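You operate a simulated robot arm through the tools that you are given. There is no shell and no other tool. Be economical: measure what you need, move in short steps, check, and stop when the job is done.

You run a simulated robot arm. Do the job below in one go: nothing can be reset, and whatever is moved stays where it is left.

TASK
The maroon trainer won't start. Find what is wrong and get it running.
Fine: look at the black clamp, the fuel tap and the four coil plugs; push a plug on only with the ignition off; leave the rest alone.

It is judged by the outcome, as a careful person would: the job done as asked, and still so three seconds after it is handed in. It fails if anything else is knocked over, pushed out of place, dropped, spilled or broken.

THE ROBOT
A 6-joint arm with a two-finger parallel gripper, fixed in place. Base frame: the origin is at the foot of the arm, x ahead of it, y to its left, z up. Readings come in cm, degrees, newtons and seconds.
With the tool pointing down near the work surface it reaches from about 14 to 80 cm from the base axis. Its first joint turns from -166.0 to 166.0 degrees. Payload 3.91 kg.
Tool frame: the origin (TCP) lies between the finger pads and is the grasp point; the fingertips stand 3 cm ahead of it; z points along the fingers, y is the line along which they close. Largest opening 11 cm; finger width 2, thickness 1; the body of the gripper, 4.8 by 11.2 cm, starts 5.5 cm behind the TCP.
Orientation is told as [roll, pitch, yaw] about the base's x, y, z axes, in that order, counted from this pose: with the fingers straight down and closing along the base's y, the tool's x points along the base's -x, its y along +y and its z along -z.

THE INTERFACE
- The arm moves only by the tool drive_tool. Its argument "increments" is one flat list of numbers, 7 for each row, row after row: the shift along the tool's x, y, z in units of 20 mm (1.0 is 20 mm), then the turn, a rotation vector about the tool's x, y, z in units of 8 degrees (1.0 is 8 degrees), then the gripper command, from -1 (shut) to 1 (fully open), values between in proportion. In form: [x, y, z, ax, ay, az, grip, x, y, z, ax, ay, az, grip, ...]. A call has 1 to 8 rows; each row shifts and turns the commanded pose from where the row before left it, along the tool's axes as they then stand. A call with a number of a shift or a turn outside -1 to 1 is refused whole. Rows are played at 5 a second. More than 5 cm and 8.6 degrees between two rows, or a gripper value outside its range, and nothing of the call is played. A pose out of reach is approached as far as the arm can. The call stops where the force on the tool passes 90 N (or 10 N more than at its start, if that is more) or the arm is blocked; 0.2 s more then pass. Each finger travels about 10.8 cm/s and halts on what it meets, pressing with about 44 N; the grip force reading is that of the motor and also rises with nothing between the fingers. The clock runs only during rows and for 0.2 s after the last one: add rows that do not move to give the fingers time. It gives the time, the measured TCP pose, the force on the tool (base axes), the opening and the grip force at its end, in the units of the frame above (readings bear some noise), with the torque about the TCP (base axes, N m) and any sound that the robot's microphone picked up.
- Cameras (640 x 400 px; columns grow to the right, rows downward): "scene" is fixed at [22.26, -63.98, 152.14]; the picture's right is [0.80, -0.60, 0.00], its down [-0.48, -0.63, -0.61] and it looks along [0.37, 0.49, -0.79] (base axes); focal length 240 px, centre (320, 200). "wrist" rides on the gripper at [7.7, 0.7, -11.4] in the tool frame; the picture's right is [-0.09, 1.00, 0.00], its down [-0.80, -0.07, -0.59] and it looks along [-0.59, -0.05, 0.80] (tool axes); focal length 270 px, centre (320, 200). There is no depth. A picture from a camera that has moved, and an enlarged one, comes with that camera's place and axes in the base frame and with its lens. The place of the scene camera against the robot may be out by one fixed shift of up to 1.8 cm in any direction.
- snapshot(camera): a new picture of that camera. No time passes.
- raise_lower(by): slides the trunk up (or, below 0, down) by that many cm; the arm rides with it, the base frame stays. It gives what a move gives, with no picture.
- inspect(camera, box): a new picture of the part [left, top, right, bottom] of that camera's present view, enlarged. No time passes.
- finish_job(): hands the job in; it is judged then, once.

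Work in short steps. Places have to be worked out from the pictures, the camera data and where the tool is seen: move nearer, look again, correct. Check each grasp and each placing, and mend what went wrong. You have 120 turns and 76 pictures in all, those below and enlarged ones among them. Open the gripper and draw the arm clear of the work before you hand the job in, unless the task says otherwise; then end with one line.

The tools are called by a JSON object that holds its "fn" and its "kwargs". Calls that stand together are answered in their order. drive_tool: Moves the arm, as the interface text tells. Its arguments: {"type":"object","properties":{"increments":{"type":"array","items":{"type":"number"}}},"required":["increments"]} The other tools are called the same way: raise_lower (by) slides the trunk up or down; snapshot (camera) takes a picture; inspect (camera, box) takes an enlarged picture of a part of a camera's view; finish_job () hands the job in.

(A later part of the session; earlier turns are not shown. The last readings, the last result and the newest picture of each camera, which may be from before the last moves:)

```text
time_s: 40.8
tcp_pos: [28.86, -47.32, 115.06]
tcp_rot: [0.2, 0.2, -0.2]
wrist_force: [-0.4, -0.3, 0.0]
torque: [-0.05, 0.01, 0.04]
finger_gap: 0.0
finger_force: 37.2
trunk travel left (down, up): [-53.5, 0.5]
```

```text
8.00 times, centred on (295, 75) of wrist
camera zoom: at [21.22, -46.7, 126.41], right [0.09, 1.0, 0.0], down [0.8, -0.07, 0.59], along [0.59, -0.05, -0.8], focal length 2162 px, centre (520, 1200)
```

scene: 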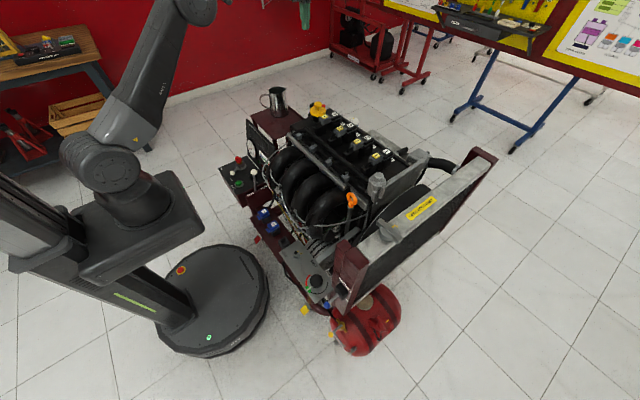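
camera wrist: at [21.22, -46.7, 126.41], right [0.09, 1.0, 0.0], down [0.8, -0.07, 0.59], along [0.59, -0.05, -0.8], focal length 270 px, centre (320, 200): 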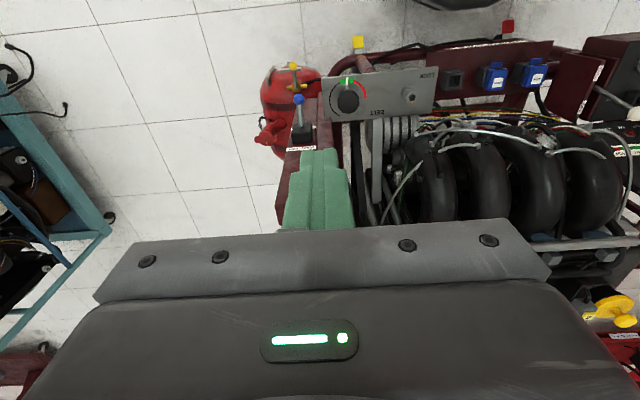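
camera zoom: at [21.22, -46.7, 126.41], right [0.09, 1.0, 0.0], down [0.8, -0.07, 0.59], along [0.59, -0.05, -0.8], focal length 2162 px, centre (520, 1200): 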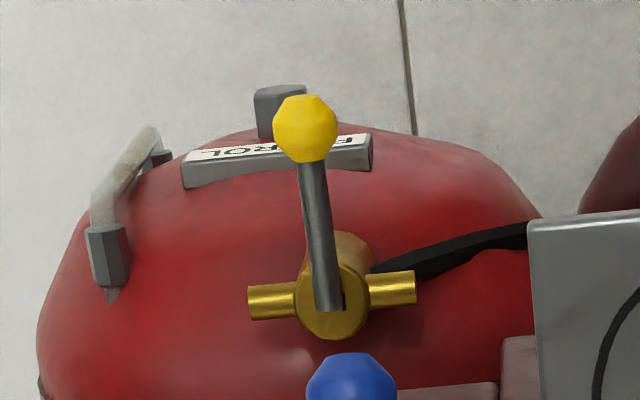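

The tap handle lies across its pipe (pipe along y, handle along -x), which by convention is shut. Before touching it I'll diagnose by trying the start, so I fly to the key panel.

{"fn": "drive_tool", "kwargs": {"increments": [-0.1, 1, 0, 0, 0, 0, -1, -0.1, 1, 0, 0, 0, 0, -1, -0.1, 1, 0, 0, 0, 0, -1, -0.1, 1, 0, 0, 0, 0, -1, -0.1, 1, 0, 0, 0, 0, -1, -0.1, 1, 0, 0, 0, 0, -1, -0.1, 1, 0, 0, 0, 0, -1, -0.1, 1, 0, 0, 0, 0, -1]}}

{"fn": "drive_tool", "kwargs": {"increments": [-0.1, 1, 0, 0, 0, 0, -1, -0.1, 1, 0, 0, 0, 0, -1, -0.1, 1, 0, 0, 0, 0, -1, -0.1, 1, 0, 0, 0, 0, -1, -0.1, 1, 0, 0, 0, 0, -1, -0.1, 1, 0, 0, 0, 0, -1, -0.1, 1, 0, 0, 0, 0, -1, -0.1, 1, 0, 0, 0, 0, -1]}}

{"fn": "drive_tool", "kwargs": {"increments": [-0.1, 1, 0, 0, 0, 0, -1, -0.1, 1, 0, 0, 0, 0, -1, -0.1, 1, 0, 0, 0, 0, -1, -0.1, 1, 0, 0, 0, 0, -1, -0.1, 1, 0, 0, 0, 0, -1, -0.1, 1, 0, 0, 0, 0, -1, -0.1, 1, 0, 0, 0, 0, -1, -0.1, 1, 0, 0, 0, 0, -1]}}

{"fn": "drive_tool", "kwargs": {"increments": [-0.1, 1, 0, 0, 0, 0, -1, -0.1, 1, 0, 0, 0, 0, -1, -0.1, 1, 0, 0, 0, 0, -1, -0.1, 1, 0, 0, 0, 0, -1, -0.1, 1, 0, 0, 0, 0, -1, -0.1, 1, 0, 0, 0, 0, -1, -0.1, 1, 0, 0, 0, 0, -1, -0.1, 1, 0, 0, 0, 0, -1]}}

{"fn": "snapshot", "kwargs": {"camera": "wrist"}}

```text
time_s: 42.6
tcp_pos: [30.12, -31.33, 115.04]
tcp_rot: [0.1, -0.1, -0.2]
wrist_force: [0.0, 0.5, -0.1]
torque: [0.02, -0.02, -0.04]
finger_gap: 0.0
finger_force: 37.6
trunk travel left (down, up): [-53.5, 0.5]
```

```text
time_s: 44.4
tcp_pos: [32.1, -15.28, 115.22]
tcp_rot: [0.1, 0.1, -0.1]
wrist_force: [-0.3, 0.0, 0.9]
torque: [0.01, 0.02, -0.02]
finger_gap: 0.02
finger_force: 37.5
trunk travel left (down, up): [-53.5, 0.5]
```

```text
time_s: 46.2
tcp_pos: [33.9, 0.73, 115.09]
tcp_rot: [0.1, 0.0, -0.2]
wrist_force: [0.0, -0.3, -0.4]
torque: [0.0, 0.02, 0.0]
finger_gap: 0.02
finger_force: 37.8
trunk travel left (down, up): [-53.5, 0.5]
```

```text
time_s: 48.0
tcp_pos: [35.38, 16.76, 115.23]
tcp_rot: [0.1, 0.1, -0.1]
wrist_force: [-0.5, 0.6, 0.1]
torque: [0.01, 0.02, -0.04]
finger_gap: 0.0
finger_force: 37.5
trunk travel left (down, up): [-53.5, 0.5]
```

```text
38 pictures are left
camera wrist: at [27.73, 17.37, 126.64], right [0.09, 1.0, 0.0], down [0.8, -0.07, 0.59], along [0.59, -0.05, -0.8], focal length 270 px, centre (320, 200)
```

wrist: 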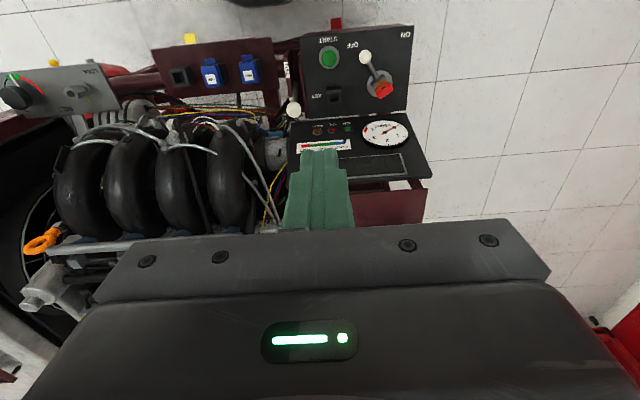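

Panel located: START ≈ [36.7, 18.4, 67.7], ignition lever near OFF with ball ≈ [37, 25.5, 70]. I go lower for a better fix.

{"fn": "drive_tool", "kwargs": {"increments": [0, 0.5, 1, 0, 0, 0, -1, 0, 0.5, 1, 0, 0, 0, -1, 0, 0.5, 1, 0, 0, 0, -1, 0, 0.5, 1, 0, 0, 0, -1, 0, 0.5, 1, 0, 0, 0, -1, 0, 0.5, 1, 0, 0, 0, -1, 0, 0.3, 1, 0, 0, 0, -1, 0, 0, 1, 0, 0, 0, -1]}}

{"fn": "inspect", "kwargs": {"camera": "wrist", "box": [200, 0, 440, 150]}}

```text
time_s: 49.8
tcp_pos: [35.37, 23.33, 99.35]
tcp_rot: [0.0, 0.1, -0.2]
wrist_force: [0.3, 0.9, 0.5]
torque: [0.02, 0.01, -0.02]
finger_gap: 0.01
finger_force: 37.8
trunk travel left (down, up): [-53.5, 0.5]
```

```text
2.67 times, centred on (320, 75) of wrist
camera zoom: at [27.78, 24.1, 110.84], right [0.09, 1.0, 0.0], down [0.8, -0.07, 0.59], along [0.59, -0.05, -0.81], focal length 721 px, centre (320, 533)
```

zoom: 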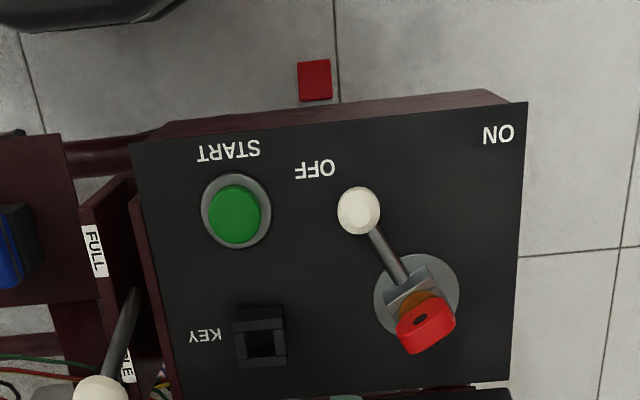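

Lever is at OFF: ball ≈ [37.2, 25.4, 68.2], pivot ≈ [42.2, 29]; ON lies toward +y. I lower the closed fingers to the -y side of the ball.

{"fn": "drive_tool", "kwargs": {"increments": [-0.4, -0.3, 1, 0, 0, 0, -1, -0.4, -0.3, 1, 0, 0, 0, -1, 0, 0, 1, 0, 0, 0, -1, 0, 0, 1, 0, 0, 0, -1, 0, 0, 1, 0, 0, 0, -1, 0, 0, 1, 0, 0, 0, -1, 0, 0, 1, 0, 0, 0, -1, 0, 0, 1, 0, 0, 0, -1]}}

{"fn": "drive_tool", "kwargs": {"increments": [0, 0, 1, 0, 0, 0, -1, 0, 0, 1, 0, 0, 0, -1, 0, 0, 1, 0, 0, 0, -1, 0, 0, 0.7, 0, 0, 0, -1]}}

{"fn": "snapshot", "kwargs": {"camera": "wrist"}}

```text
time_s: 51.6
tcp_pos: [37.15, 21.95, 83.26]
tcp_rot: [0.3, 0.2, -0.3]
wrist_force: [0.0, -0.3, 1.0]
torque: [0.01, 0.01, -0.04]
finger_gap: 0.0
finger_force: 37.6
trunk travel left (down, up): [-53.5, 0.5]
```

```text
time_s: 52.6
tcp_pos: [37.02, 22.19, 75.78]
tcp_rot: [0.2, 0.1, -0.2]
wrist_force: [1.1, 0.4, -1.2]
torque: [-0.03, 0.01, 0.0]
finger_gap: 0.02
finger_force: 37.4
trunk travel left (down, up): [-53.5, 0.5]
```

```text
36 pictures are left
camera wrist: at [29.45, 22.77, 87.22], right [0.09, 1.0, 0.0], down [0.8, -0.07, 0.59], along [0.59, -0.05, -0.8], focal length 270 px, centre (320, 200)
```

wrist: 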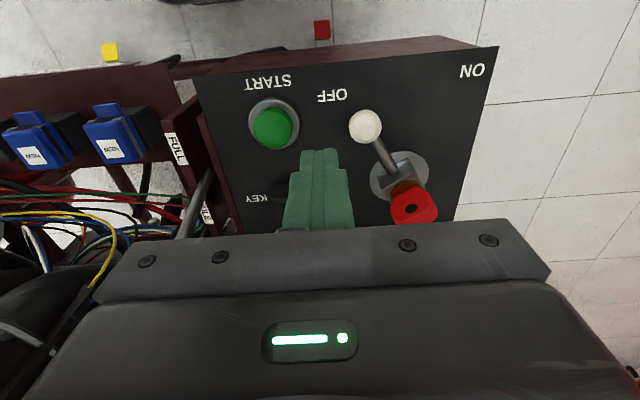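

Ball confirmed at [37.2, 25.5, 68.2]. I lower 5 cm more beside it, then push +y.

{"fn": "drive_tool", "kwargs": {"increments": [0, 0, 0.9, 0, 0, 0, -1, 0, 0, 0.9, 0, 0, 0, -1, 0, 0, 0.8, 0, 0, 0, -1]}}

{"fn": "drive_tool", "kwargs": {"increments": [0.1, 0.6, 0, 0, 0, 0, -1, 0.1, 0.6, 0, 0, 0, 0, -1, 0.1, 0.6, 0, 0, 0, 0, -1, 0, 0.6, 0, 0, 0, 0, -1]}}

{"fn": "snapshot", "kwargs": {"camera": "wrist"}}

```text
time_s: 53.4
tcp_pos: [37.05, 21.97, 70.36]
tcp_rot: [0.2, 0.1, -0.2]
wrist_force: [0.0, 0.2, 0.1]
torque: [0.02, 0.0, -0.01]
finger_gap: 0.01
finger_force: 37.5
trunk travel left (down, up): [-53.5, 0.5]
```

```text
time_s: 54.4
tcp_pos: [36.36, 27.01, 70.61]
tcp_rot: [0.1, 0.1, -0.1]
wrist_force: [0.7, 0.2, 0.5]
torque: [-0.03, -0.04, 0.02]
finger_gap: 0.01
finger_force: 37.9
trunk travel left (down, up): [-53.5, 0.5]
```

```text
35 pictures are left
camera wrist: at [28.78, 27.64, 82.05], right [0.09, 1.0, 0.0], down [0.8, -0.07, 0.59], along [0.59, -0.05, -0.8], focal length 270 px, centre (320, 200)
```

wrist: 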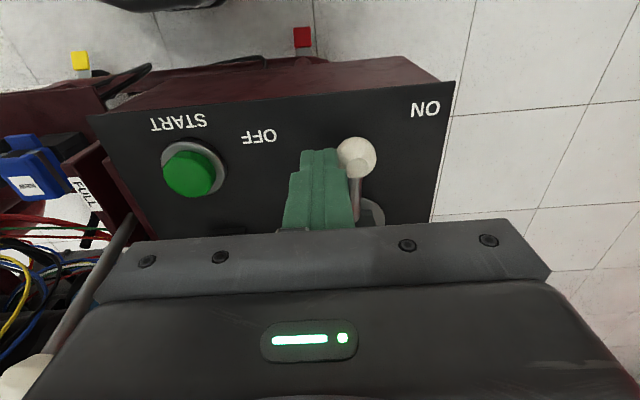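

The lever is moving, now halfway. I continue the push toward ON.

{"fn": "drive_tool", "kwargs": {"increments": [-0.05, 0.5, 0, 0, 0, 0, -1, -0.1, 0.5, 0, 0, 0, 0, -1, -0.1, 0.5, 0, 0, 0, 0, -1, -0.1, 0.2, 0, 0, 0, 0, -1]}}

{"fn": "snapshot", "kwargs": {"camera": "wrist"}}

```text
time_s: 55.4
tcp_pos: [37.0, 30.14, 70.64]
tcp_rot: [-0.2, 0.5, -0.3]
wrist_force: [-0.2, -26.0, -1.5]
torque: [-0.8, 0.02, -0.08]
finger_gap: 0.0
finger_force: 38.3
trunk travel left (down, up): [-53.5, 0.5]
```

```text
34 pictures are left
camera wrist: at [29.4, 30.83, 82.04], right [0.09, 1.0, 0.0], down [0.8, -0.07, 0.59], along [0.59, -0.06, -0.81], focal length 270 px, centre (320, 200)
```

wrist: 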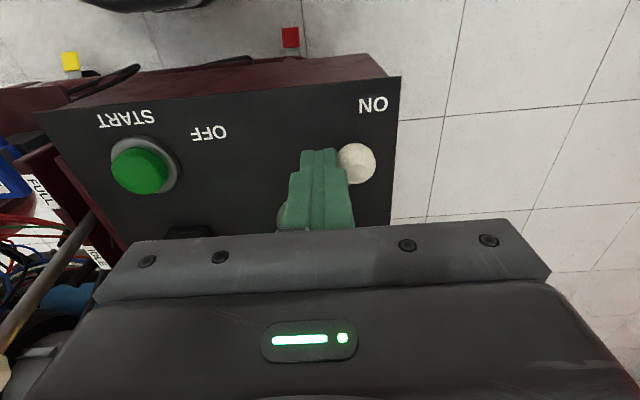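

Hit the end stop (26 N), ball points at ON. I back off, rise, and look at the panel lamps.

{"fn": "drive_tool", "kwargs": {"increments": [0, -0.5, 0, 0, 0, 0, -1, 0, -0.5, -1, 0, 0, 0, -1, 0, -1, -1, 0, 0, 0, -1, 0, -1, -1, 0, 0, 0, -1, 0, -1, -1, 0, 0, 0, -1, 0, -1, -1, 0, 0, 0, -1, 0, -0.8, -1, 0, 0, 0, -1]}}

{"fn": "snapshot", "kwargs": {"camera": "wrist"}}

{"fn": "inspect", "kwargs": {"camera": "scene", "box": [215, 145, 275, 205]}}

```text
time_s: 57.0
tcp_pos: [36.95, 18.86, 82.57]
tcp_rot: [0.1, 0.1, -0.1]
wrist_force: [-1.2, -0.4, -0.2]
torque: [0.01, 0.0, 0.02]
finger_gap: 0.0
finger_force: 38.1
trunk travel left (down, up): [-53.5, 0.5]
```

```text
33 pictures are left
camera wrist: at [29.25, 19.56, 94.05], right [0.09, 1.0, 0.0], down [0.8, -0.07, 0.59], along [0.59, -0.05, -0.81], focal length 270 px, centre (320, 200)
```

wrist: 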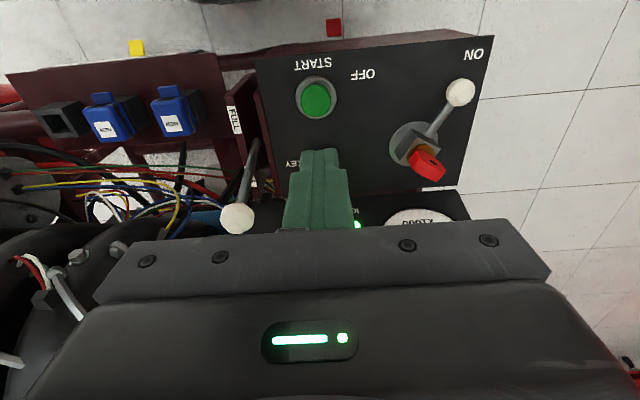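

```text
6.67 times, centred on (245, 175) of scene
camera zoom: at [22.26, -63.98, 152.14], right [0.8, -0.6, 0.0], down [-0.48, -0.63, -0.61], along [0.37, 0.49, -0.79], focal length 1600 px, centre (820, 367)
```

zoom: 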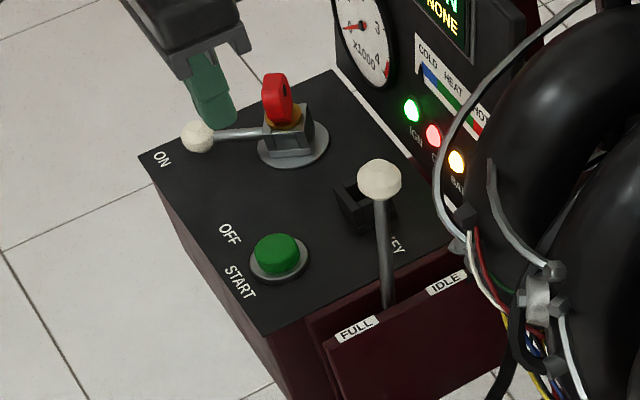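

Lamps are lit, so the battery is back. A display has come on; I read it.

{"fn": "inspect", "kwargs": {"camera": "scene", "box": [245, 125, 281, 155]}}

```text
13.33 times, centred on (263, 140) of scene
camera zoom: at [22.26, -63.98, 152.14], right [0.8, -0.6, 0.0], down [-0.48, -0.63, -0.61], along [0.37, 0.49, -0.79], focal length 3199 px, centre (1080, 1000)
```

zoom: 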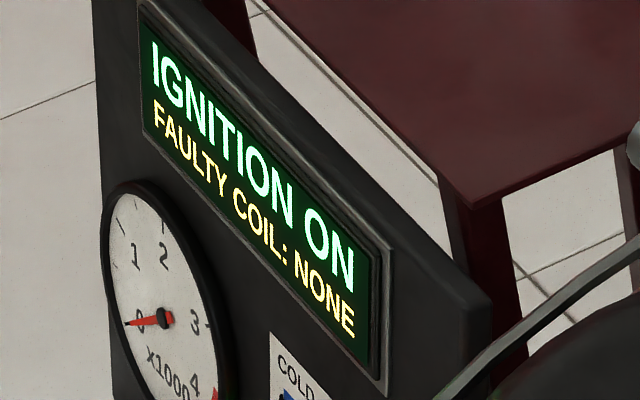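

"Ignition on, faulty coil: none." I press START: descend over it at [37.1, 18.4], then small steps.

{"fn": "drive_tool", "kwargs": {"increments": [0, -0.2, 1, 0, 0, 0, -1, 0, 0, 1, 0, 0, 0, -1, 0, 0, 1, 0, 0, 0, -1, 0, 0, 1, 0, 0, 0, -1, 0, 0, 1, 0, 0, 0, -1, 0, 0, 0.4, 0, 0, 0, -1]}}

{"fn": "drive_tool", "kwargs": {"increments": [0, 0, 0.15, 0, 0, 0, -1, 0, 0, 0.15, 0, 0, 0, -1, 0, 0, 0.15, 0, 0, 0, -1, 0, 0, 0.15, 0, 0, 0, -1]}}

```text
time_s: 58.4
tcp_pos: [37.04, 18.34, 71.84]
tcp_rot: [0.0, 0.1, -0.2]
wrist_force: [0.6, -0.2, 0.1]
torque: [-0.04, -0.01, 0.0]
finger_gap: 0.0
finger_force: 38.3
trunk travel left (down, up): [-53.5, 0.5]
```

```text
time_s: 59.4
tcp_pos: [36.94, 18.28, 70.69]
tcp_rot: [0.3, 0.1, -0.1]
wrist_force: [-0.4, 0.0, 0.2]
torque: [0.01, 0.0, 0.02]
finger_gap: 0.0
finger_force: 37.7
trunk travel left (down, up): [-53.5, 0.5]
```

{"fn": "drive_tool", "kwargs": {"increments": [0, 0, 0.15, 0, 0, 0, -1, 0, 0, 0.15, 0, 0, 0, -1, 0, 0, 0.15, 0, 0, 0, -1, 0, 0, 0.15, 0, 0, 0, -1]}}

```text
time_s: 60.4
tcp_pos: [37.04, 18.46, 69.7]
tcp_rot: [0.3, -0.2, -0.2]
wrist_force: [-0.7, 1.7, 56.4]
torque: [0.12, 0.02, -0.36]
finger_gap: 0.01
finger_force: 38.0
trunk travel left (down, up): [-53.5, 0.5]
heard: click
```

Pressed with a click at 56 N. I check the display while holding briefly.

{"fn": "inspect", "kwargs": {"camera": "scene", "box": [235, 125, 281, 185]}}

{"fn": "drive_tool", "kwargs": {"increments": [0, 0, 0, 0, 0, 0, -1, 0, 0, 0, 0, 0, 0, -1, 0, 0, 0, 0, 0, 0, -1, 0, 0, 0, 0, 0, 0, -1, 0, 0, 0, 0, 0, 0, -1]}}

{"fn": "inspect", "kwargs": {"camera": "scene", "box": [235, 125, 281, 185]}}

```text
6.67 times, centred on (258, 155) of scene
camera zoom: at [22.26, -63.98, 152.14], right [0.8, -0.6, 0.0], down [-0.48, -0.63, -0.61], along [0.37, 0.49, -0.79], focal length 1600 px, centre (733, 500)
```

zoom: 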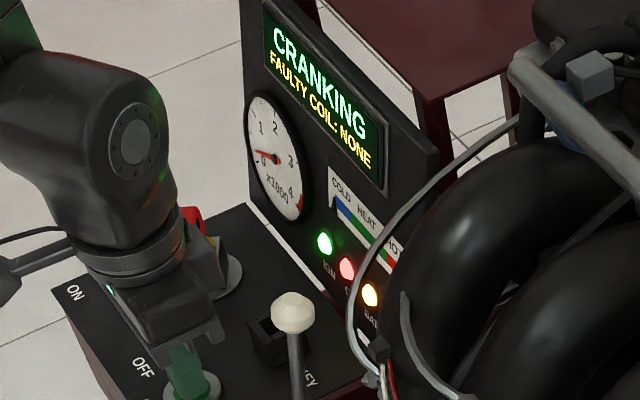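

```text
time_s: 61.6
tcp_pos: [37.01, 18.49, 69.68]
tcp_rot: [0.3, -0.2, -0.1]
wrist_force: [3.6, 4.6, 65.7]
torque: [0.23, -0.1, 0.1]
finger_gap: 0.0
finger_force: 37.7
trunk travel left (down, up): [-53.5, 0.5]
```

```text
6.67 times, centred on (258, 155) of scene
camera zoom: at [22.26, -63.98, 152.14], right [0.8, -0.6, 0.0], down [-0.48, -0.63, -0.61], along [0.37, 0.49, -0.79], focal length 1600 px, centre (733, 500)
```

zoom: 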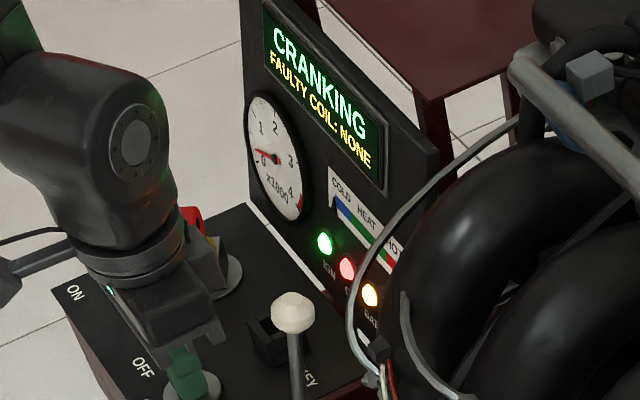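

It cranks but hasn't caught after ~1.5 s. I hold slightly longer before concluding no fuel.

{"fn": "drive_tool", "kwargs": {"increments": [0, 0, 0, 0, 0, 0, -1, 0, 0, 0, 0, 0, 0, -1, 0, 0, 0, 0, 0, 0, -1, 0, 0, 0, 0, 0, 0, -1, 0, 0, 0, 0, 0, 0, -1, 0, 0, 0, 0, 0, 0, -1, 0, 0, 0, 0, 0, 0, -1, 0, 0, 0, 0, 0, 0, -1]}}

{"fn": "inspect", "kwargs": {"camera": "scene", "box": [235, 125, 281, 155]}}

{"fn": "drive_tool", "kwargs": {"increments": [0, 0, -0.5, 0, 0, 0, -1, 0, 0, -1, 0, 0, 0, -1, 0, 0, -1, 0, 0, 0, -1, 0, 0, -1, 0, 0, 0, -1, 0, 0, -1, 0, 0, 0, -1, 0, 0, -1, 0, 0, 0, -1, 0, 0, -1, 0, 0, 0, -1, 0, 0, -1, 0, 0, 0, -1]}}

{"fn": "inspect", "kwargs": {"camera": "scene", "box": [215, 125, 281, 205]}}

```text
time_s: 63.4
tcp_pos: [36.96, 18.4, 69.62]
tcp_rot: [0.3, -0.2, -0.2]
wrist_force: [4.0, 5.6, 65.3]
torque: [0.25, -0.18, -0.01]
finger_gap: 0.0
finger_force: 37.8
trunk travel left (down, up): [-53.5, 0.5]
```

```text
13.33 times, centred on (258, 140) of scene
camera zoom: at [22.26, -63.98, 152.14], right [0.8, -0.6, 0.0], down [-0.48, -0.63, -0.61], along [0.37, 0.49, -0.79], focal length 3199 px, centre (1147, 1000)
```

zoom: 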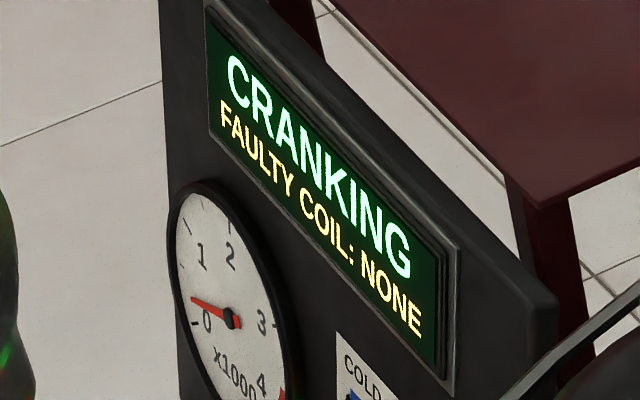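

```text
time_s: 65.2
tcp_pos: [36.86, 18.33, 84.56]
tcp_rot: [0.1, 0.1, -0.1]
wrist_force: [0.3, -0.5, 0.3]
torque: [-0.03, 0.0, 0.0]
finger_gap: 0.0
finger_force: 37.9
trunk travel left (down, up): [-53.5, 0.5]
```

```text
5.00 times, centred on (248, 165) of scene
camera zoom: at [22.26, -63.98, 152.14], right [0.8, -0.6, 0.0], down [-0.48, -0.63, -0.61], along [0.37, 0.49, -0.79], focal length 1200 px, centre (680, 375)
```

zoom: 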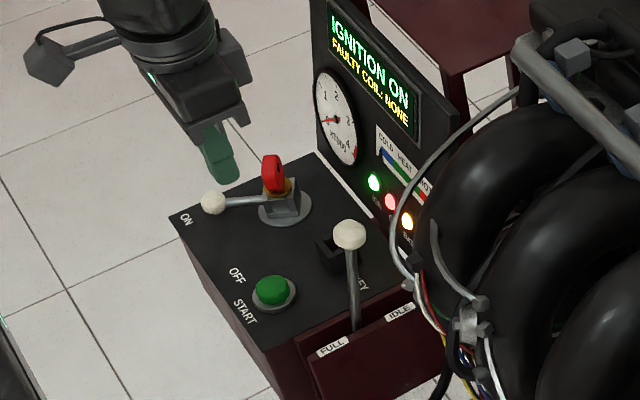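

It cranks but won't fire, coils fine → fuel is shut off; the tap's crosswise handle must be turned in line. I'll leave ignition as is, and travel to the tap side, high.

{"fn": "drive_tool", "kwargs": {"increments": [0.4, -1, -1, 0, 0, 0, -1, 0.4, -1, -1, 0, 0, 0, -1, 0.4, -1, -1, 0, 0, 0, -1, 0.2, -1, -1, 0, 0, 0, -1, 0.2, -1, -1, 0, 0, 0, -1, 0.2, -1, -1, 0, 0, 0, -1, 0, -1, -1, 0, 0, 0, -1, 0, -1, -1, 0, 0, 0, -1]}}

{"fn": "drive_tool", "kwargs": {"increments": [0, -1, 0, 0, 0, 0, -1, 0, -1, 0, 0, 0, 0, -1, 0, -1, 0, 0, 0, 0, -1, 0, -1, 0, 0, 0, 0, -1, 0, -1, 0, 0, 0, 0, -1, 0, -1, 0, 0, 0, 0, -1, 0, -1, 0, 0, 0, 0, -1, 0, -1, 0, 0, 0, 0, -1]}}

{"fn": "drive_tool", "kwargs": {"increments": [0, -1, 0, 0, 0, 0, -1, 0, -1, 0, 0, 0, 0, -1, 0, -1, 0, 0, 0, 0, -1, 0, -1, 0, 0, 0, 0, -1, 0.2, -1, 0, 0, 0, 0, -1, 0.2, -1, 0, 0, 0, 0, -1, 0.2, -1, 0, 0, 0, 0, -1, 0.2, -1, 0, 0, 0, 0, -1]}}

{"fn": "drive_tool", "kwargs": {"increments": [0.2, -1, 0, 0, 0, 0, -1, 0.2, -1, 0, 0, 0, 0, -1, 0.3, -1, 0, 0, 0, 0, -1, 0.3, -1, 0, 0, 0, 0, -1, 0.3, -1, 0, 0, 0, 0, -1, 0.3, -1, 0, 0, 0, 0, -1, 0.3, -1, 0, 0, 0, 0, -1, 0.3, -1, 0, 0, 0, 0, -1]}}

{"fn": "drive_tool", "kwargs": {"increments": [0, -1, 0, 0, -1, 0, -1, 0, -1, 0, 0, -1, 0, -1, 0, -1, 0, 0, -1, 0, -1, 0, 0, 0, 0, -1, 0, -1, 0, 0, 0, 0, -1, 0, -1, 0, 0, 0, 0, -0.62, 0, -1]}}

```text
time_s: 67.0
tcp_pos: [33.29, 2.07, 100.49]
tcp_rot: [0.1, 0.1, -0.1]
wrist_force: [-0.4, -0.3, -0.1]
torque: [0.0, 0.0, 0.0]
finger_gap: 0.0
finger_force: 37.8
trunk travel left (down, up): [-53.5, 0.5]
```

```text
time_s: 68.8
tcp_pos: [33.4, -13.75, 100.45]
tcp_rot: [0.1, 0.1, -0.2]
wrist_force: [0.3, 0.2, -0.2]
torque: [0.03, 0.0, 0.01]
finger_gap: 0.0
finger_force: 37.7
trunk travel left (down, up): [-53.5, 0.5]
```

```text
time_s: 70.6
tcp_pos: [31.97, -29.7, 100.19]
tcp_rot: [0.1, 0.0, -0.3]
wrist_force: [0.6, 0.0, -1.1]
torque: [0.0, 0.0, -0.01]
finger_gap: 0.01
finger_force: 37.6
trunk travel left (down, up): [-53.5, 0.5]
```

```text
time_s: 72.4
tcp_pos: [27.41, -45.88, 100.27]
tcp_rot: [0.2, 0.1, -0.3]
wrist_force: [-0.4, 0.1, 0.7]
torque: [-0.01, -0.03, 0.0]
finger_gap: 0.0
finger_force: 37.1
trunk travel left (down, up): [-53.5, 0.5]
```

```text
time_s: 73.8
tcp_pos: [27.25, -51.92, 100.32]
tcp_rot: [0.2, -45.0, -0.3]
wrist_force: [0.1, 0.3, -0.2]
torque: [-0.02, 0.02, 0.03]
finger_gap: 0.0
finger_force: 37.9
trunk travel left (down, up): [-53.5, 0.5]
```

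Tool tilted 45° toward +x. I back off 5 cm in -x and lower the trunk in stages, checking the scene.

{"fn": "drive_tool", "kwargs": {"increments": [0.88, 0, -0.88, 0, 0, 0, -1, 0.88, 0, -0.88, 0, 0, 0, -1]}}

{"fn": "raise_lower", "kwargs": {"by": -20}}

{"fn": "snapshot", "kwargs": {"camera": "scene"}}

{"fn": "snapshot", "kwargs": {"camera": "wrist"}}

```text
time_s: 74.4
tcp_pos: [22.42, -51.78, 100.52]
tcp_rot: [0.2, -44.9, -0.3]
wrist_force: [-1.3, -0.4, -0.1]
torque: [0.01, -0.01, 0.0]
finger_gap: 0.0
finger_force: 38.1
trunk travel left (down, up): [-53.5, 0.5]
```

```text
time_s: 76.6
tcp_pos: [22.55, -51.75, 80.46]
tcp_rot: [0.3, -44.9, -0.3]
wrist_force: [-0.9, -0.5, -0.2]
torque: [0.0, -0.02, 0.0]
finger_gap: 0.03
finger_force: 37.6
trunk travel left (down, up): [-33.5, 20.5]
```

```text
26 pictures are left
```

scene: 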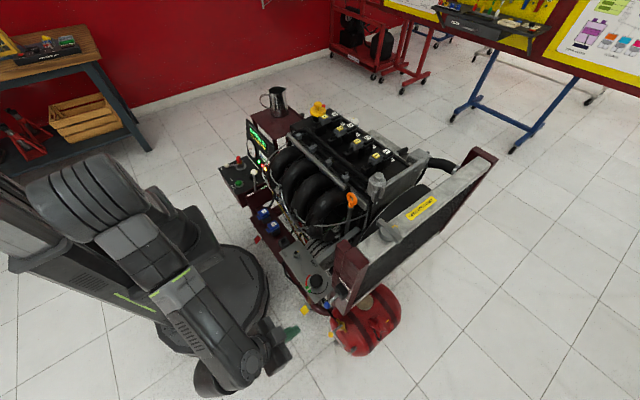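

```text
25 pictures are left
camera wrist: at [9.02, -51.0, 83.12], right [0.07, 1.0, 0.06], down [0.15, -0.07, 0.99], along [0.99, -0.05, -0.15], focal length 270 px, centre (320, 200)
```

wrist: 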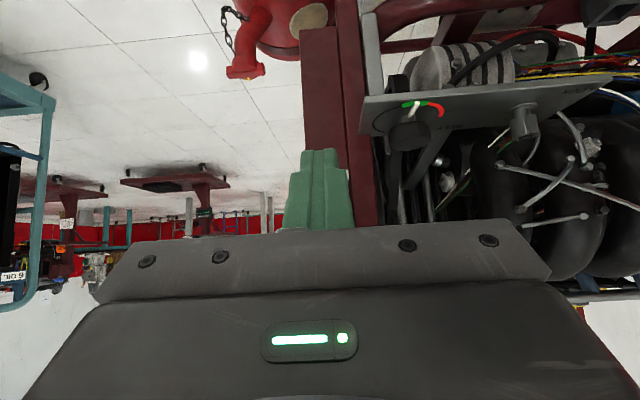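

Path is clear; I lower another 26 cm.

{"fn": "raise_lower", "kwargs": {"by": -26}}

{"fn": "snapshot", "kwargs": {"camera": "wrist"}}

{"fn": "inspect", "kwargs": {"camera": "scene", "box": [180, 230, 420, 390]}}

```text
time_s: 79.2
tcp_pos: [22.41, -51.8, 54.45]
tcp_rot: [0.1, -44.9, -0.3]
wrist_force: [0.3, 0.3, 1.1]
torque: [0.01, 0.02, 0.02]
finger_gap: 0.01
finger_force: 37.5
trunk travel left (down, up): [-7.5, 46.5]
```

```text
24 pictures are left
camera wrist: at [9.02, -51.0, 57.11], right [0.07, 1.0, 0.06], down [0.15, -0.07, 0.99], along [0.99, -0.05, -0.15], focal length 270 px, centre (320, 200)
```

wrist: 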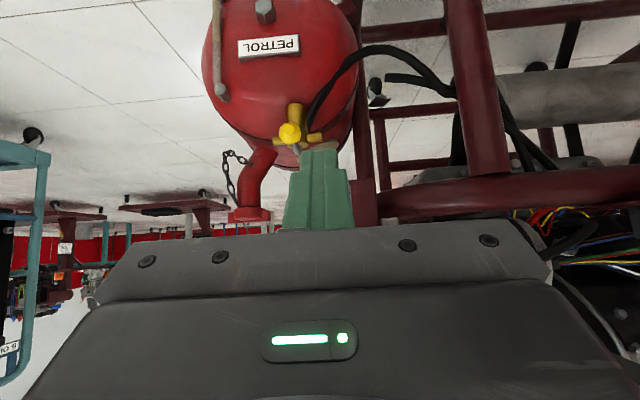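

```text
2.50 times, centred on (300, 310) of scene
camera zoom: at [22.26, -63.98, 152.14], right [0.8, -0.6, 0.0], down [-0.48, -0.63, -0.61], along [0.37, 0.49, -0.79], focal length 600 px, centre (370, -75)
```

zoom: 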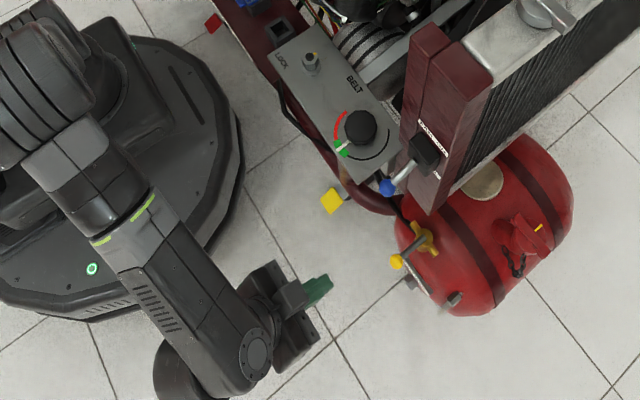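

The tap is right ahead (image upside down); I zoom in on it.

{"fn": "inspect", "kwargs": {"camera": "wrist", "box": [240, 80, 370, 165]}}

```text
4.71 times, centred on (305, 122) of wrist
camera zoom: at [9.02, -51.0, 57.11], right [0.07, 1.0, 0.06], down [0.15, -0.07, 0.99], along [0.99, -0.05, -0.15], focal length 1272 px, centre (391, 565)
```

zoom: 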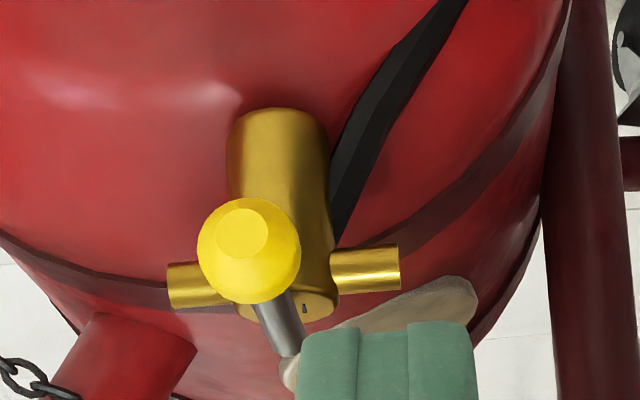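

Ball at [34.7, -55, 46.2], handle level, pivot [40.8, -55]. I advance the closed fingers to the +y side of the ball.

{"fn": "drive_tool", "kwargs": {"increments": [-0.22, 0, 0.85, 0, 0, 0, -1, -0.22, 0, 0.85, 0, 0, 0, -1, -0.22, 0, 0.85, 0, 0, 0, -1, -0.22, 0, 0.85, 0, 0, 0, -1, -0.22, 0, 0.85, 0, 0, 0, -1, -0.22, 0, 0.85, 0, 0, 0, -1, -0.22, 0, 0.85, 0, 0, 0, -1]}}

{"fn": "snapshot", "kwargs": {"camera": "wrist"}}

{"fn": "inspect", "kwargs": {"camera": "scene", "box": [260, 260, 380, 360]}}

```text
time_s: 80.8
tcp_pos: [33.06, -51.75, 48.35]
tcp_rot: [0.2, -44.9, -0.4]
wrist_force: [-0.5, -0.8, -0.1]
torque: [0.02, 0.0, -0.03]
finger_gap: 0.0
finger_force: 37.5
trunk travel left (down, up): [-7.5, 46.5]
```

```text
21 pictures are left
camera wrist: at [19.49, -50.94, 50.95], right [0.06, 1.0, 0.06], down [0.15, -0.07, 0.99], along [0.99, -0.05, -0.15], focal length 270 px, centre (320, 200)
```

wrist: 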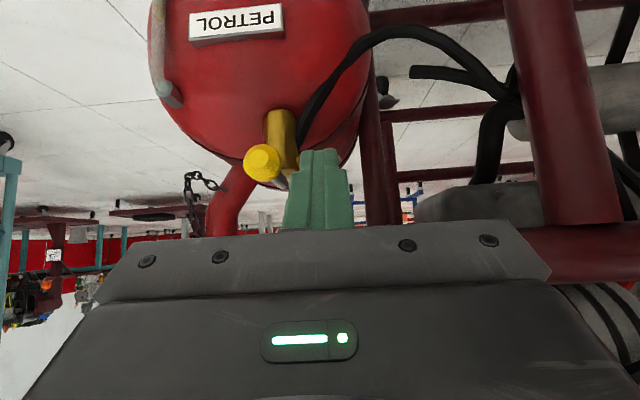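

```text
4.00 times, centred on (320, 310) of scene
camera zoom: at [22.26, -63.98, 152.14], right [0.8, -0.6, 0.0], down [-0.48, -0.63, -0.61], along [0.37, 0.49, -0.79], focal length 960 px, centre (320, -240)
```

zoom: 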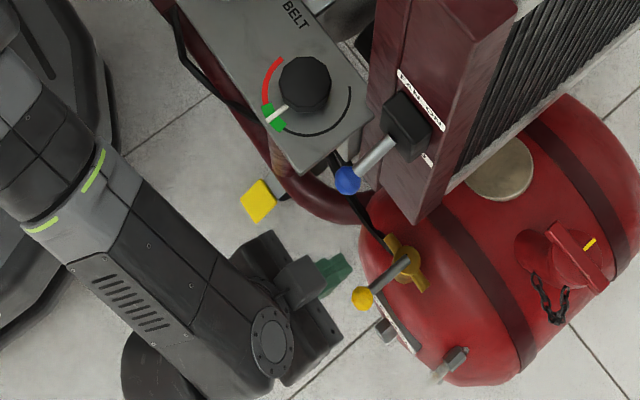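

Fingertip is beside the ball. I push gently in -y and watch the force.

{"fn": "drive_tool", "kwargs": {"increments": [0, -0.5, 0, 0, 0, 0, -1, 0, -0.3, 0, 0, 0, 0, -1, 0, -0.3, 0, 0, 0, 0, -1, 0, -0.25, 0, 0, 0, 0, -1]}}

{"fn": "inspect", "kwargs": {"camera": "wrist", "box": [200, 80, 400, 230]}}

```text
time_s: 81.8
tcp_pos: [33.1, -54.3, 48.22]
tcp_rot: [0.2, -44.8, -0.3]
wrist_force: [0.1, 0.8, 0.5]
torque: [0.03, 0.01, -0.04]
finger_gap: 0.0
finger_force: 37.2
trunk travel left (down, up): [-7.5, 46.5]
```

```text
2.67 times, centred on (300, 155) of wrist
camera zoom: at [19.57, -53.6, 50.89], right [0.07, 1.0, 0.06], down [0.15, -0.07, 0.99], along [0.99, -0.06, -0.15], focal length 721 px, centre (373, 320)
```

zoom: 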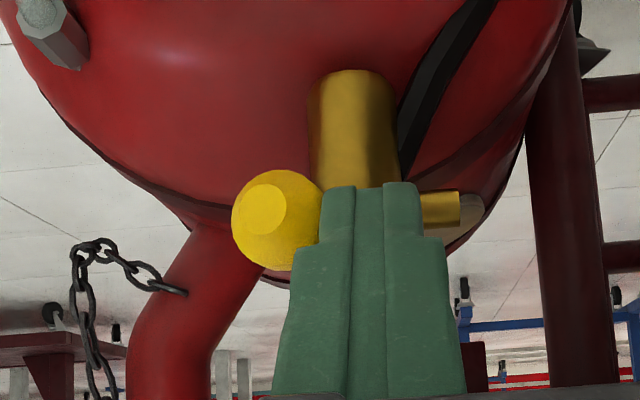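

The handle turns freely toward -y (≈14° so far). I continue along the arc.

{"fn": "drive_tool", "kwargs": {"increments": [-0.14, -0.65, 0.14, 0, 0, 0, -1, -0.14, -0.65, 0.14, 0, 0, 0, -1, -0.177, -0.375, 0.177, 0, 0, 0, -1, -0.177, -0.375, 0.177, 0, 0, 0, -1]}}

{"fn": "inspect", "kwargs": {"camera": "wrist", "box": [200, 80, 400, 230]}}

```text
time_s: 82.8
tcp_pos: [34.67, -58.61, 48.18]
tcp_rot: [0.2, -44.8, -0.3]
wrist_force: [1.4, 2.6, 1.4]
torque: [0.04, -0.08, 0.05]
finger_gap: 0.01
finger_force: 37.8
trunk travel left (down, up): [-7.5, 46.5]
```

```text
2.67 times, centred on (300, 155) of wrist
camera zoom: at [21.3, -57.91, 50.81], right [0.06, 1.0, 0.07], down [0.15, -0.07, 0.99], along [0.99, -0.05, -0.15], focal length 721 px, centre (373, 320)
```

zoom: 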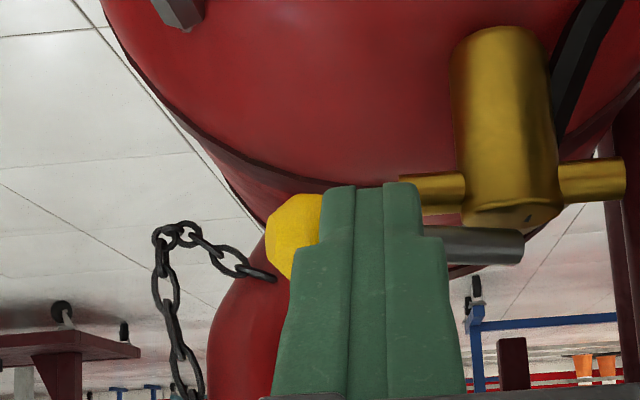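

Handle at about 60°. I now push mainly in +x to finish the quarter turn, in small steps.

{"fn": "drive_tool", "kwargs": {"increments": [-0.2, -0.3, 0.2, 0, 0, 0, -1, -0.2, -0.3, 0.2, 0, 0, 0, -1, -0.2, 0, 0.2, 0, 0, 0, -1, -0.2, 0, 0.2, 0, 0, 0, -1]}}

{"fn": "inspect", "kwargs": {"camera": "wrist", "box": [200, 80, 400, 230]}}

```text
time_s: 83.8
tcp_pos: [36.91, -59.84, 48.16]
tcp_rot: [0.3, -44.8, -0.4]
wrist_force: [-16.9, 4.0, 1.4]
torque: [0.06, 0.2, -0.02]
finger_gap: 0.04
finger_force: 37.4
trunk travel left (down, up): [-7.5, 46.5]
```

```text
2.67 times, centred on (300, 155) of wrist
camera zoom: at [23.36, -59.07, 50.79], right [0.07, 1.0, 0.07], down [0.15, -0.07, 0.99], along [0.99, -0.06, -0.15], focal length 721 px, centre (373, 320)
```

zoom: 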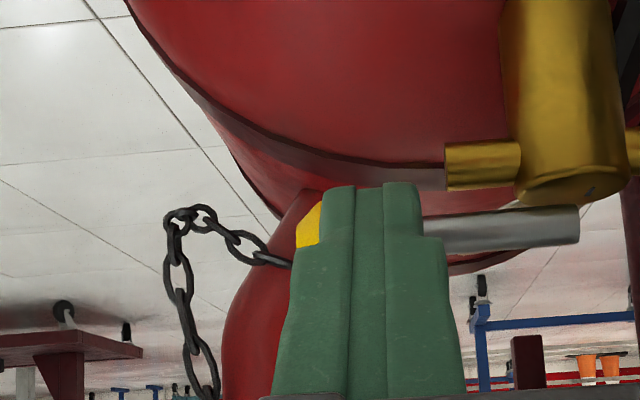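

Force rose to 17 N: the stop at ~90°. I back straight off in -x and look.

{"fn": "drive_tool", "kwargs": {"increments": [0.35, 0, -0.35, 0, 0, 0, -1, 0.7, 0, -0.7, 0, 0, 0, -1, 0.7, 0, -0.7, 0, 0, 0, -1, 0.7, 0, -0.7, 0, 0, 0, -1, 0.7, 0, -0.7, 0, 0, 0, -1, 0.7, 0, -0.7, 0, 0, 0, -1, 0.7, 0, -0.7, 0, 0, 0, -1]}}

{"fn": "inspect", "kwargs": {"camera": "scene", "box": [300, 290, 400, 360]}}

```text
time_s: 85.4
tcp_pos: [23.97, -59.6, 48.12]
tcp_rot: [0.2, -45.0, -0.3]
wrist_force: [0.5, -0.1, -0.7]
torque: [-0.03, -0.01, -0.01]
finger_gap: 0.0
finger_force: 37.9
trunk travel left (down, up): [-7.5, 46.5]
```

```text
5.71 times, centred on (350, 325) of scene
camera zoom: at [22.26, -63.98, 152.14], right [0.8, -0.6, 0.0], down [-0.48, -0.63, -0.61], along [0.37, 0.49, -0.79], focal length 1371 px, centre (149, -514)
```

zoom: 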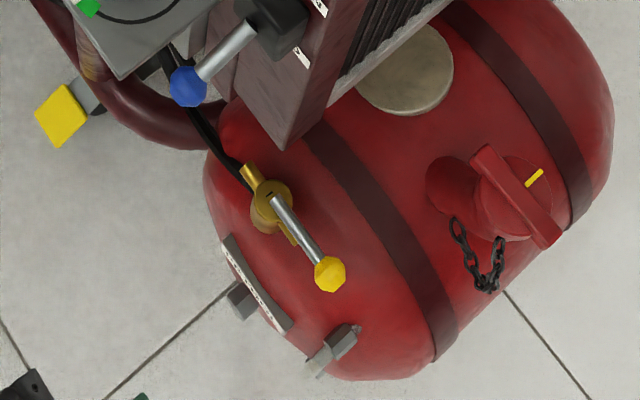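

Handle is in line with the pipe: tap open. I raise the trunk, straighten the tool and return to START.

{"fn": "raise_lower", "kwargs": {"by": 46}}

{"fn": "drive_tool", "kwargs": {"increments": [0, 0.5, 0, 0, 1, 0, -1, 0, 0.5, 0, 0, 1, 0, -1, 0, 1, 0, 0, 1, 0, -1, 0, 1, 0, 0, 1, 0, -1, 0, 1, 0, 0, 1, 0, -1, 0, 1, 0, 0, 0.62, 0, -1]}}

{"fn": "drive_tool", "kwargs": {"increments": [-0.5, 1, -0.5, 0, 0, 0, -1, -0.5, 1, -0.5, 0, 0, 0, -1, -0.5, 1, -0.5, 0, 0, 0, -1, -0.5, 1, -0.5, 0, 0, 0, -1, -0.5, 1, -0.5, 0, 0, 0, -1, -0.5, 1, -0.5, 0, 0, 0, -1, -0.5, 1, 0, 0, 0, 0, -1, -0.5, 1, 0, 0, 0, 0, -1]}}

{"fn": "drive_tool", "kwargs": {"increments": [0, 1, 0, 0, 0, 0, -1, 0, 1, 0, 0, 0, 0, -1, 0, 1, 0, 0, 0, 0, -1, 0, 1, 0, 0, 0, 0, -1, 0, 1, 0, 0, 0, 0, -1, 0, 1, 0, 0, 0, 0, -1, 0, 1, 0, 0, 0, 0, -1, 0, 1, 0, 0, 0, 0, -1]}}

{"fn": "drive_tool", "kwargs": {"increments": [0, 1, 0, 0, 0, 0, -1, 0, 1, 0, 0, 0, 0, -1, 0, 1, 0, 0, 0, 0, -1, 0, 1, 0, 0, 0, 0, -1, -0.3, 1, 0, 0, 0, 0, -1, -0.4, 1, 0, 0, 0, 0, -1, -0.4, 1, 0, 0, 0, 0, -1, -0.4, 1, 0, 0, 0, 0, -1]}}

```text
refused: 46 is not a number from -40 to 40
```

```text
time_s: 86.8
tcp_pos: [23.95, -49.62, 47.99]
tcp_rot: [0.1, 0.1, -0.4]
wrist_force: [-0.4, -0.2, 0.6]
torque: [0.0, -0.02, -0.03]
finger_gap: 0.02
finger_force: 36.9
trunk travel left (down, up): [-7.5, 46.5]
```

```text
time_s: 88.8
tcp_pos: [29.74, -32.58, 54.7]
tcp_rot: [0.7, -0.2, -1.3]
wrist_force: [0.1, -1.4, 0.2]
torque: [0.05, -0.01, -0.01]
finger_gap: 0.0
finger_force: 38.2
trunk travel left (down, up): [-7.5, 46.5]
stopped in row 8: the arm was blocked; the commanded pose is now the measured one
```

```text
time_s: 89.2
tcp_pos: [28.83, -28.87, 54.26]
tcp_rot: [0.2, 2.7, -4.8]
wrist_force: [-53.2, 33.3, -13.8]
torque: [-2.63, -4.15, -0.06]
finger_gap: 0.0
finger_force: 37.9
trunk travel left (down, up): [-7.5, 46.5]
stopped in row 1: the arm was blocked; the commanded pose is now the measured one
```

```text
time_s: 89.5
tcp_pos: [26.53, -34.23, 54.09]
tcp_rot: [-4.7, 10.1, -27.1]
wrist_force: [57.8, -18.2, 0.8]
torque: [1.43, 4.6, -0.25]
finger_gap: 0.0
finger_force: 38.1
trunk travel left (down, up): [-7.5, 46.5]
stopped in row 1: the arm was blocked; the commanded pose is now the measured one
```

The trunk raise was refused (limit 40) and the batched moves ran low, so the arm hit something. I stop and look carefully at the state.

{"fn": "snapshot", "kwargs": {"camera": "scene"}}

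{"fn": "snapshot", "kwargs": {"camera": "wrist"}}

```text
15 pictures are left
```

scene: 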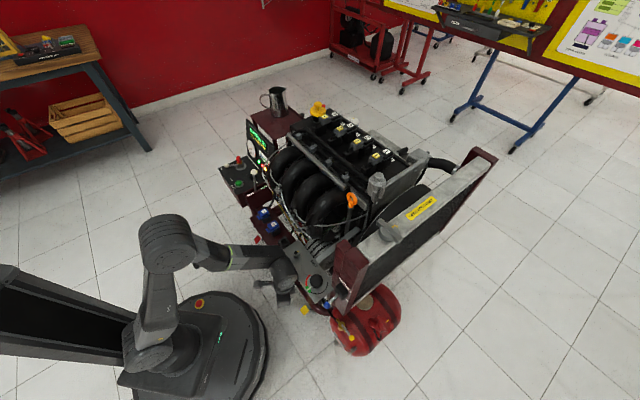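

```text
14 pictures are left
camera wrist: at [22.18, -30.29, 66.57], right [0.52, 0.85, -0.1], down [0.79, -0.43, 0.45], along [0.34, -0.31, -0.89], focal length 270 px, centre (320, 200)
```

wrist: 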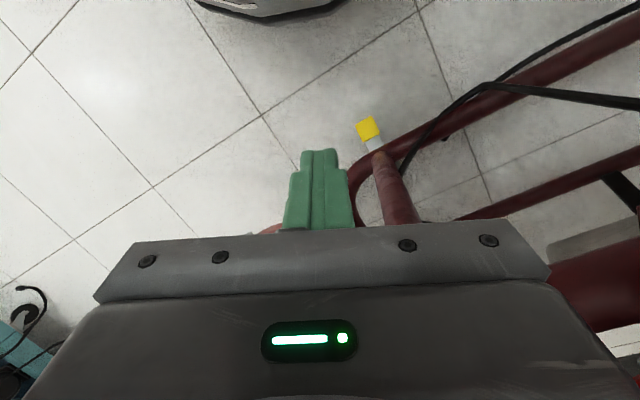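

I check the belt panel before extracting.

{"fn": "inspect", "kwargs": {"camera": "scene", "box": [240, 220, 360, 320]}}

```text
4.00 times, centred on (300, 270) of scene
camera zoom: at [22.26, -63.98, 152.14], right [0.8, -0.6, 0.0], down [-0.48, -0.63, -0.61], along [0.37, 0.49, -0.79], focal length 960 px, centre (400, -80)
```

zoom: 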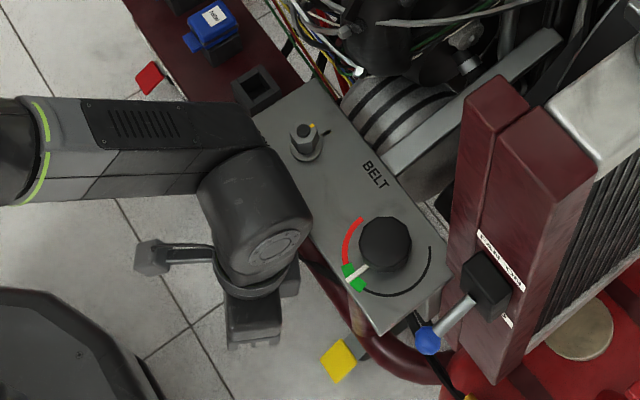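

Panel knobs look unchanged; the wrist is only against its front edge. I draw back in -x gently.

{"fn": "drive_tool", "kwargs": {"increments": [0.45, -0.22, 0, 0, 0, 0, -1, 0.45, -0.22, 0, 0, 0, 0, -1, 0.45, -0.22, 0, 0, 0, 0, -1, 0.45, -0.22, 0, 0, 0, 0, -1]}}

```text
time_s: 89.8
tcp_pos: [1.9, -63.49, 41.59]
tcp_rot: [-27.5, 33.1, -46.5]
wrist_force: [-27.9, 7.8, -15.0]
torque: [-0.53, -0.62, 0.39]
finger_gap: 0.01
finger_force: 37.1
trunk travel left (down, up): [-7.5, 46.5]
stopped in row 1: the arm was blocked; the commanded pose is now the measured one
```

The arm sprang away a long distance; I look before anything else.

{"fn": "snapshot", "kwargs": {"camera": "scene"}}

```text
12 pictures are left
```

scene: 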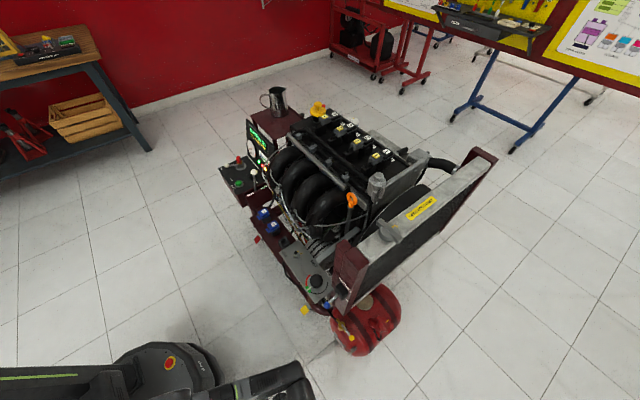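

The robot's base itself appears shifted in the picture. I let time pass without motion and re-read the pose.

{"fn": "drive_tool", "kwargs": {"increments": [0, 0, 0, 0, 0, 0, -1, 0, 0, 0, 0, 0, 0, -1, 0, 0, 0, 0, 0, 0, -1]}}

{"fn": "snapshot", "kwargs": {"camera": "scene"}}

```text
time_s: 90.2
tcp_pos: [-17.67, -72.33, 20.11]
tcp_rot: [-51.4, 56.9, -39.1]
wrist_force: [0.3, -18.3, 15.0]
torque: [0.87, -1.28, -1.34]
finger_gap: 0.0
finger_force: 38.3
trunk travel left (down, up): [-7.5, 46.5]
stopped in row 1: the arm was blocked; the commanded pose is now the measured one
```

```text
11 pictures are left
```

scene: 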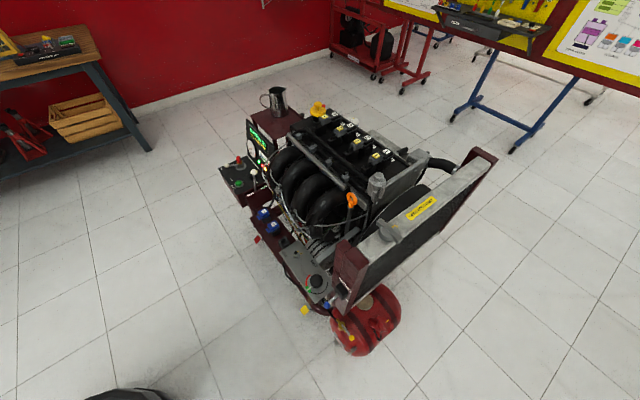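

The robot seems to be tipping or sliding away from the trainer after the collision. I let it settle and read.

{"fn": "drive_tool", "kwargs": {"increments": [0, 0, 0, 0, 0, 0, -1, 0, 0, 0, 0, 0, 0, -1, 0, 0, 0, 0, 0, 0, -1, 0, 0, 0, 0, 0, 0, -1, 0, 0, 0, 0, 0, 0, -1]}}

{"fn": "snapshot", "kwargs": {"camera": "wrist"}}

```text
time_s: 90.5
tcp_pos: [8.26, -0.21, 24.88]
tcp_rot: [-48.1, 52.7, 74.2]
wrist_force: [-19.6, 29.7, -3.0]
torque: [-1.18, -0.9, -0.16]
finger_gap: 0.0
finger_force: 38.2
trunk travel left (down, up): [-7.5, 46.5]
stopped in row 1: the arm was blocked; the commanded pose is now the measured one
```

```text
10 pictures are left
camera wrist: at [0.0, 3.11, 35.34], right [-0.79, -0.33, -0.52], down [-0.15, 0.92, -0.36], along [0.6, -0.21, -0.77], focal length 270 px, centre (320, 200)
```

wrist: 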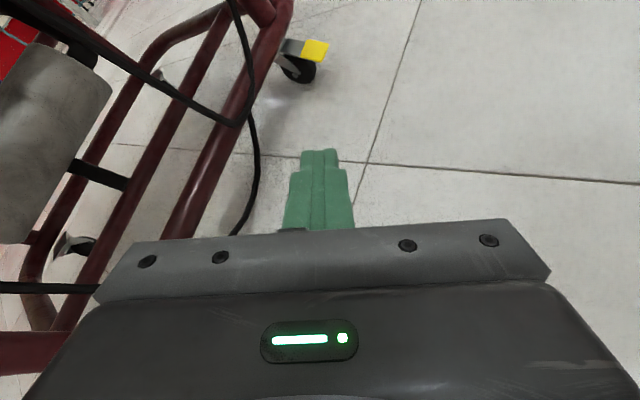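

The arm is still moving by itself; I keep the command still with a tiny trunk move, which passes more time.

{"fn": "raise_lower", "kwargs": {"by": 1}}

{"fn": "drive_tool", "kwargs": {"increments": [0, 0, 0, 0, 0, 0, -1]}}

```text
time_s: 90.8
tcp_pos: [-30.89, 58.94, 28.96]
tcp_rot: [-65.0, 57.9, 151.3]
wrist_force: [2.3, -1.7, -4.7]
torque: [0.16, -0.18, 0.23]
finger_gap: 0.01
finger_force: 38.0
trunk travel left (down, up): [-7.7, 46.3]
stopped: the arm was blocked; the commanded pose is now the measured one
```

```text
time_s: 91.2
tcp_pos: [-31.7, 74.96, 26.84]
tcp_rot: [-56.0, 54.1, -171.8]
wrist_force: [10.6, -0.5, 0.4]
torque: [-0.05, 0.28, 0.69]
finger_gap: 0.0
finger_force: 37.6
trunk travel left (down, up): [-7.7, 46.3]
stopped in row 1: the arm was blocked; the commanded pose is now the measured one
```

{"fn": "drive_tool", "kwargs": {"increments": [0, 0, 0, 0, 0, 0, -1, 0, 0, 0, 0, 0, 0, -1]}}

{"fn": "drive_tool", "kwargs": {"increments": [0, 0, 0, 0, 0, 0, -1, 0, 0, 0, 0, 0, 0, -1]}}

{"fn": "drive_tool", "kwargs": {"increments": [0, 0, 0, 0, 0, 0, -1, 0, 0, 0, 0, 0, 0, -1]}}

{"fn": "snapshot", "kwargs": {"camera": "scene"}}

```text
time_s: 91.8
tcp_pos: [-27.05, 73.48, 26.2]
tcp_rot: [-55.7, 54.6, 174.7]
wrist_force: [0.4, -1.4, -2.1]
torque: [0.17, -0.09, 0.09]
finger_gap: 0.0
finger_force: 37.7
trunk travel left (down, up): [-7.7, 46.3]
```

```text
time_s: 92.3
tcp_pos: [-26.49, 73.4, 26.32]
tcp_rot: [-55.6, 54.8, 175.0]
wrist_force: [0.3, 0.9, 0.9]
torque: [-0.03, 0.0, 0.0]
finger_gap: 0.0
finger_force: 37.7
trunk travel left (down, up): [-7.7, 46.3]
```

```text
time_s: 93.0
tcp_pos: [-26.6, 73.34, 26.39]
tcp_rot: [-55.6, 54.7, 175.1]
wrist_force: [0.5, 0.3, 0.3]
torque: [-0.02, 0.02, -0.02]
finger_gap: 0.0
finger_force: 37.7
trunk travel left (down, up): [-7.7, 46.3]
```

```text
9 pictures are left
```

scene: 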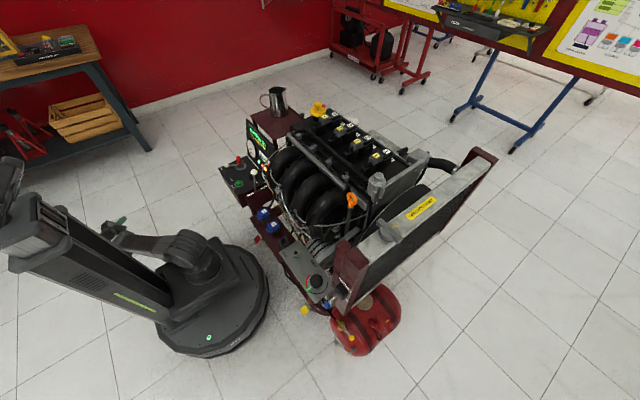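

It settled: base in its original place, trainer, jug and levers look intact, arm swung to the far left side. I raise the trunk 40 cm (one call only).

{"fn": "raise_lower", "kwargs": {"by": 40}}

```text
time_s: 96.8
tcp_pos: [-26.59, 73.37, 66.39]
tcp_rot: [-55.5, 54.8, 175.1]
wrist_force: [0.4, 0.1, 0.1]
torque: [0.0, 0.03, 0.02]
finger_gap: 0.01
finger_force: 37.8
trunk travel left (down, up): [-47.7, 6.3]
```

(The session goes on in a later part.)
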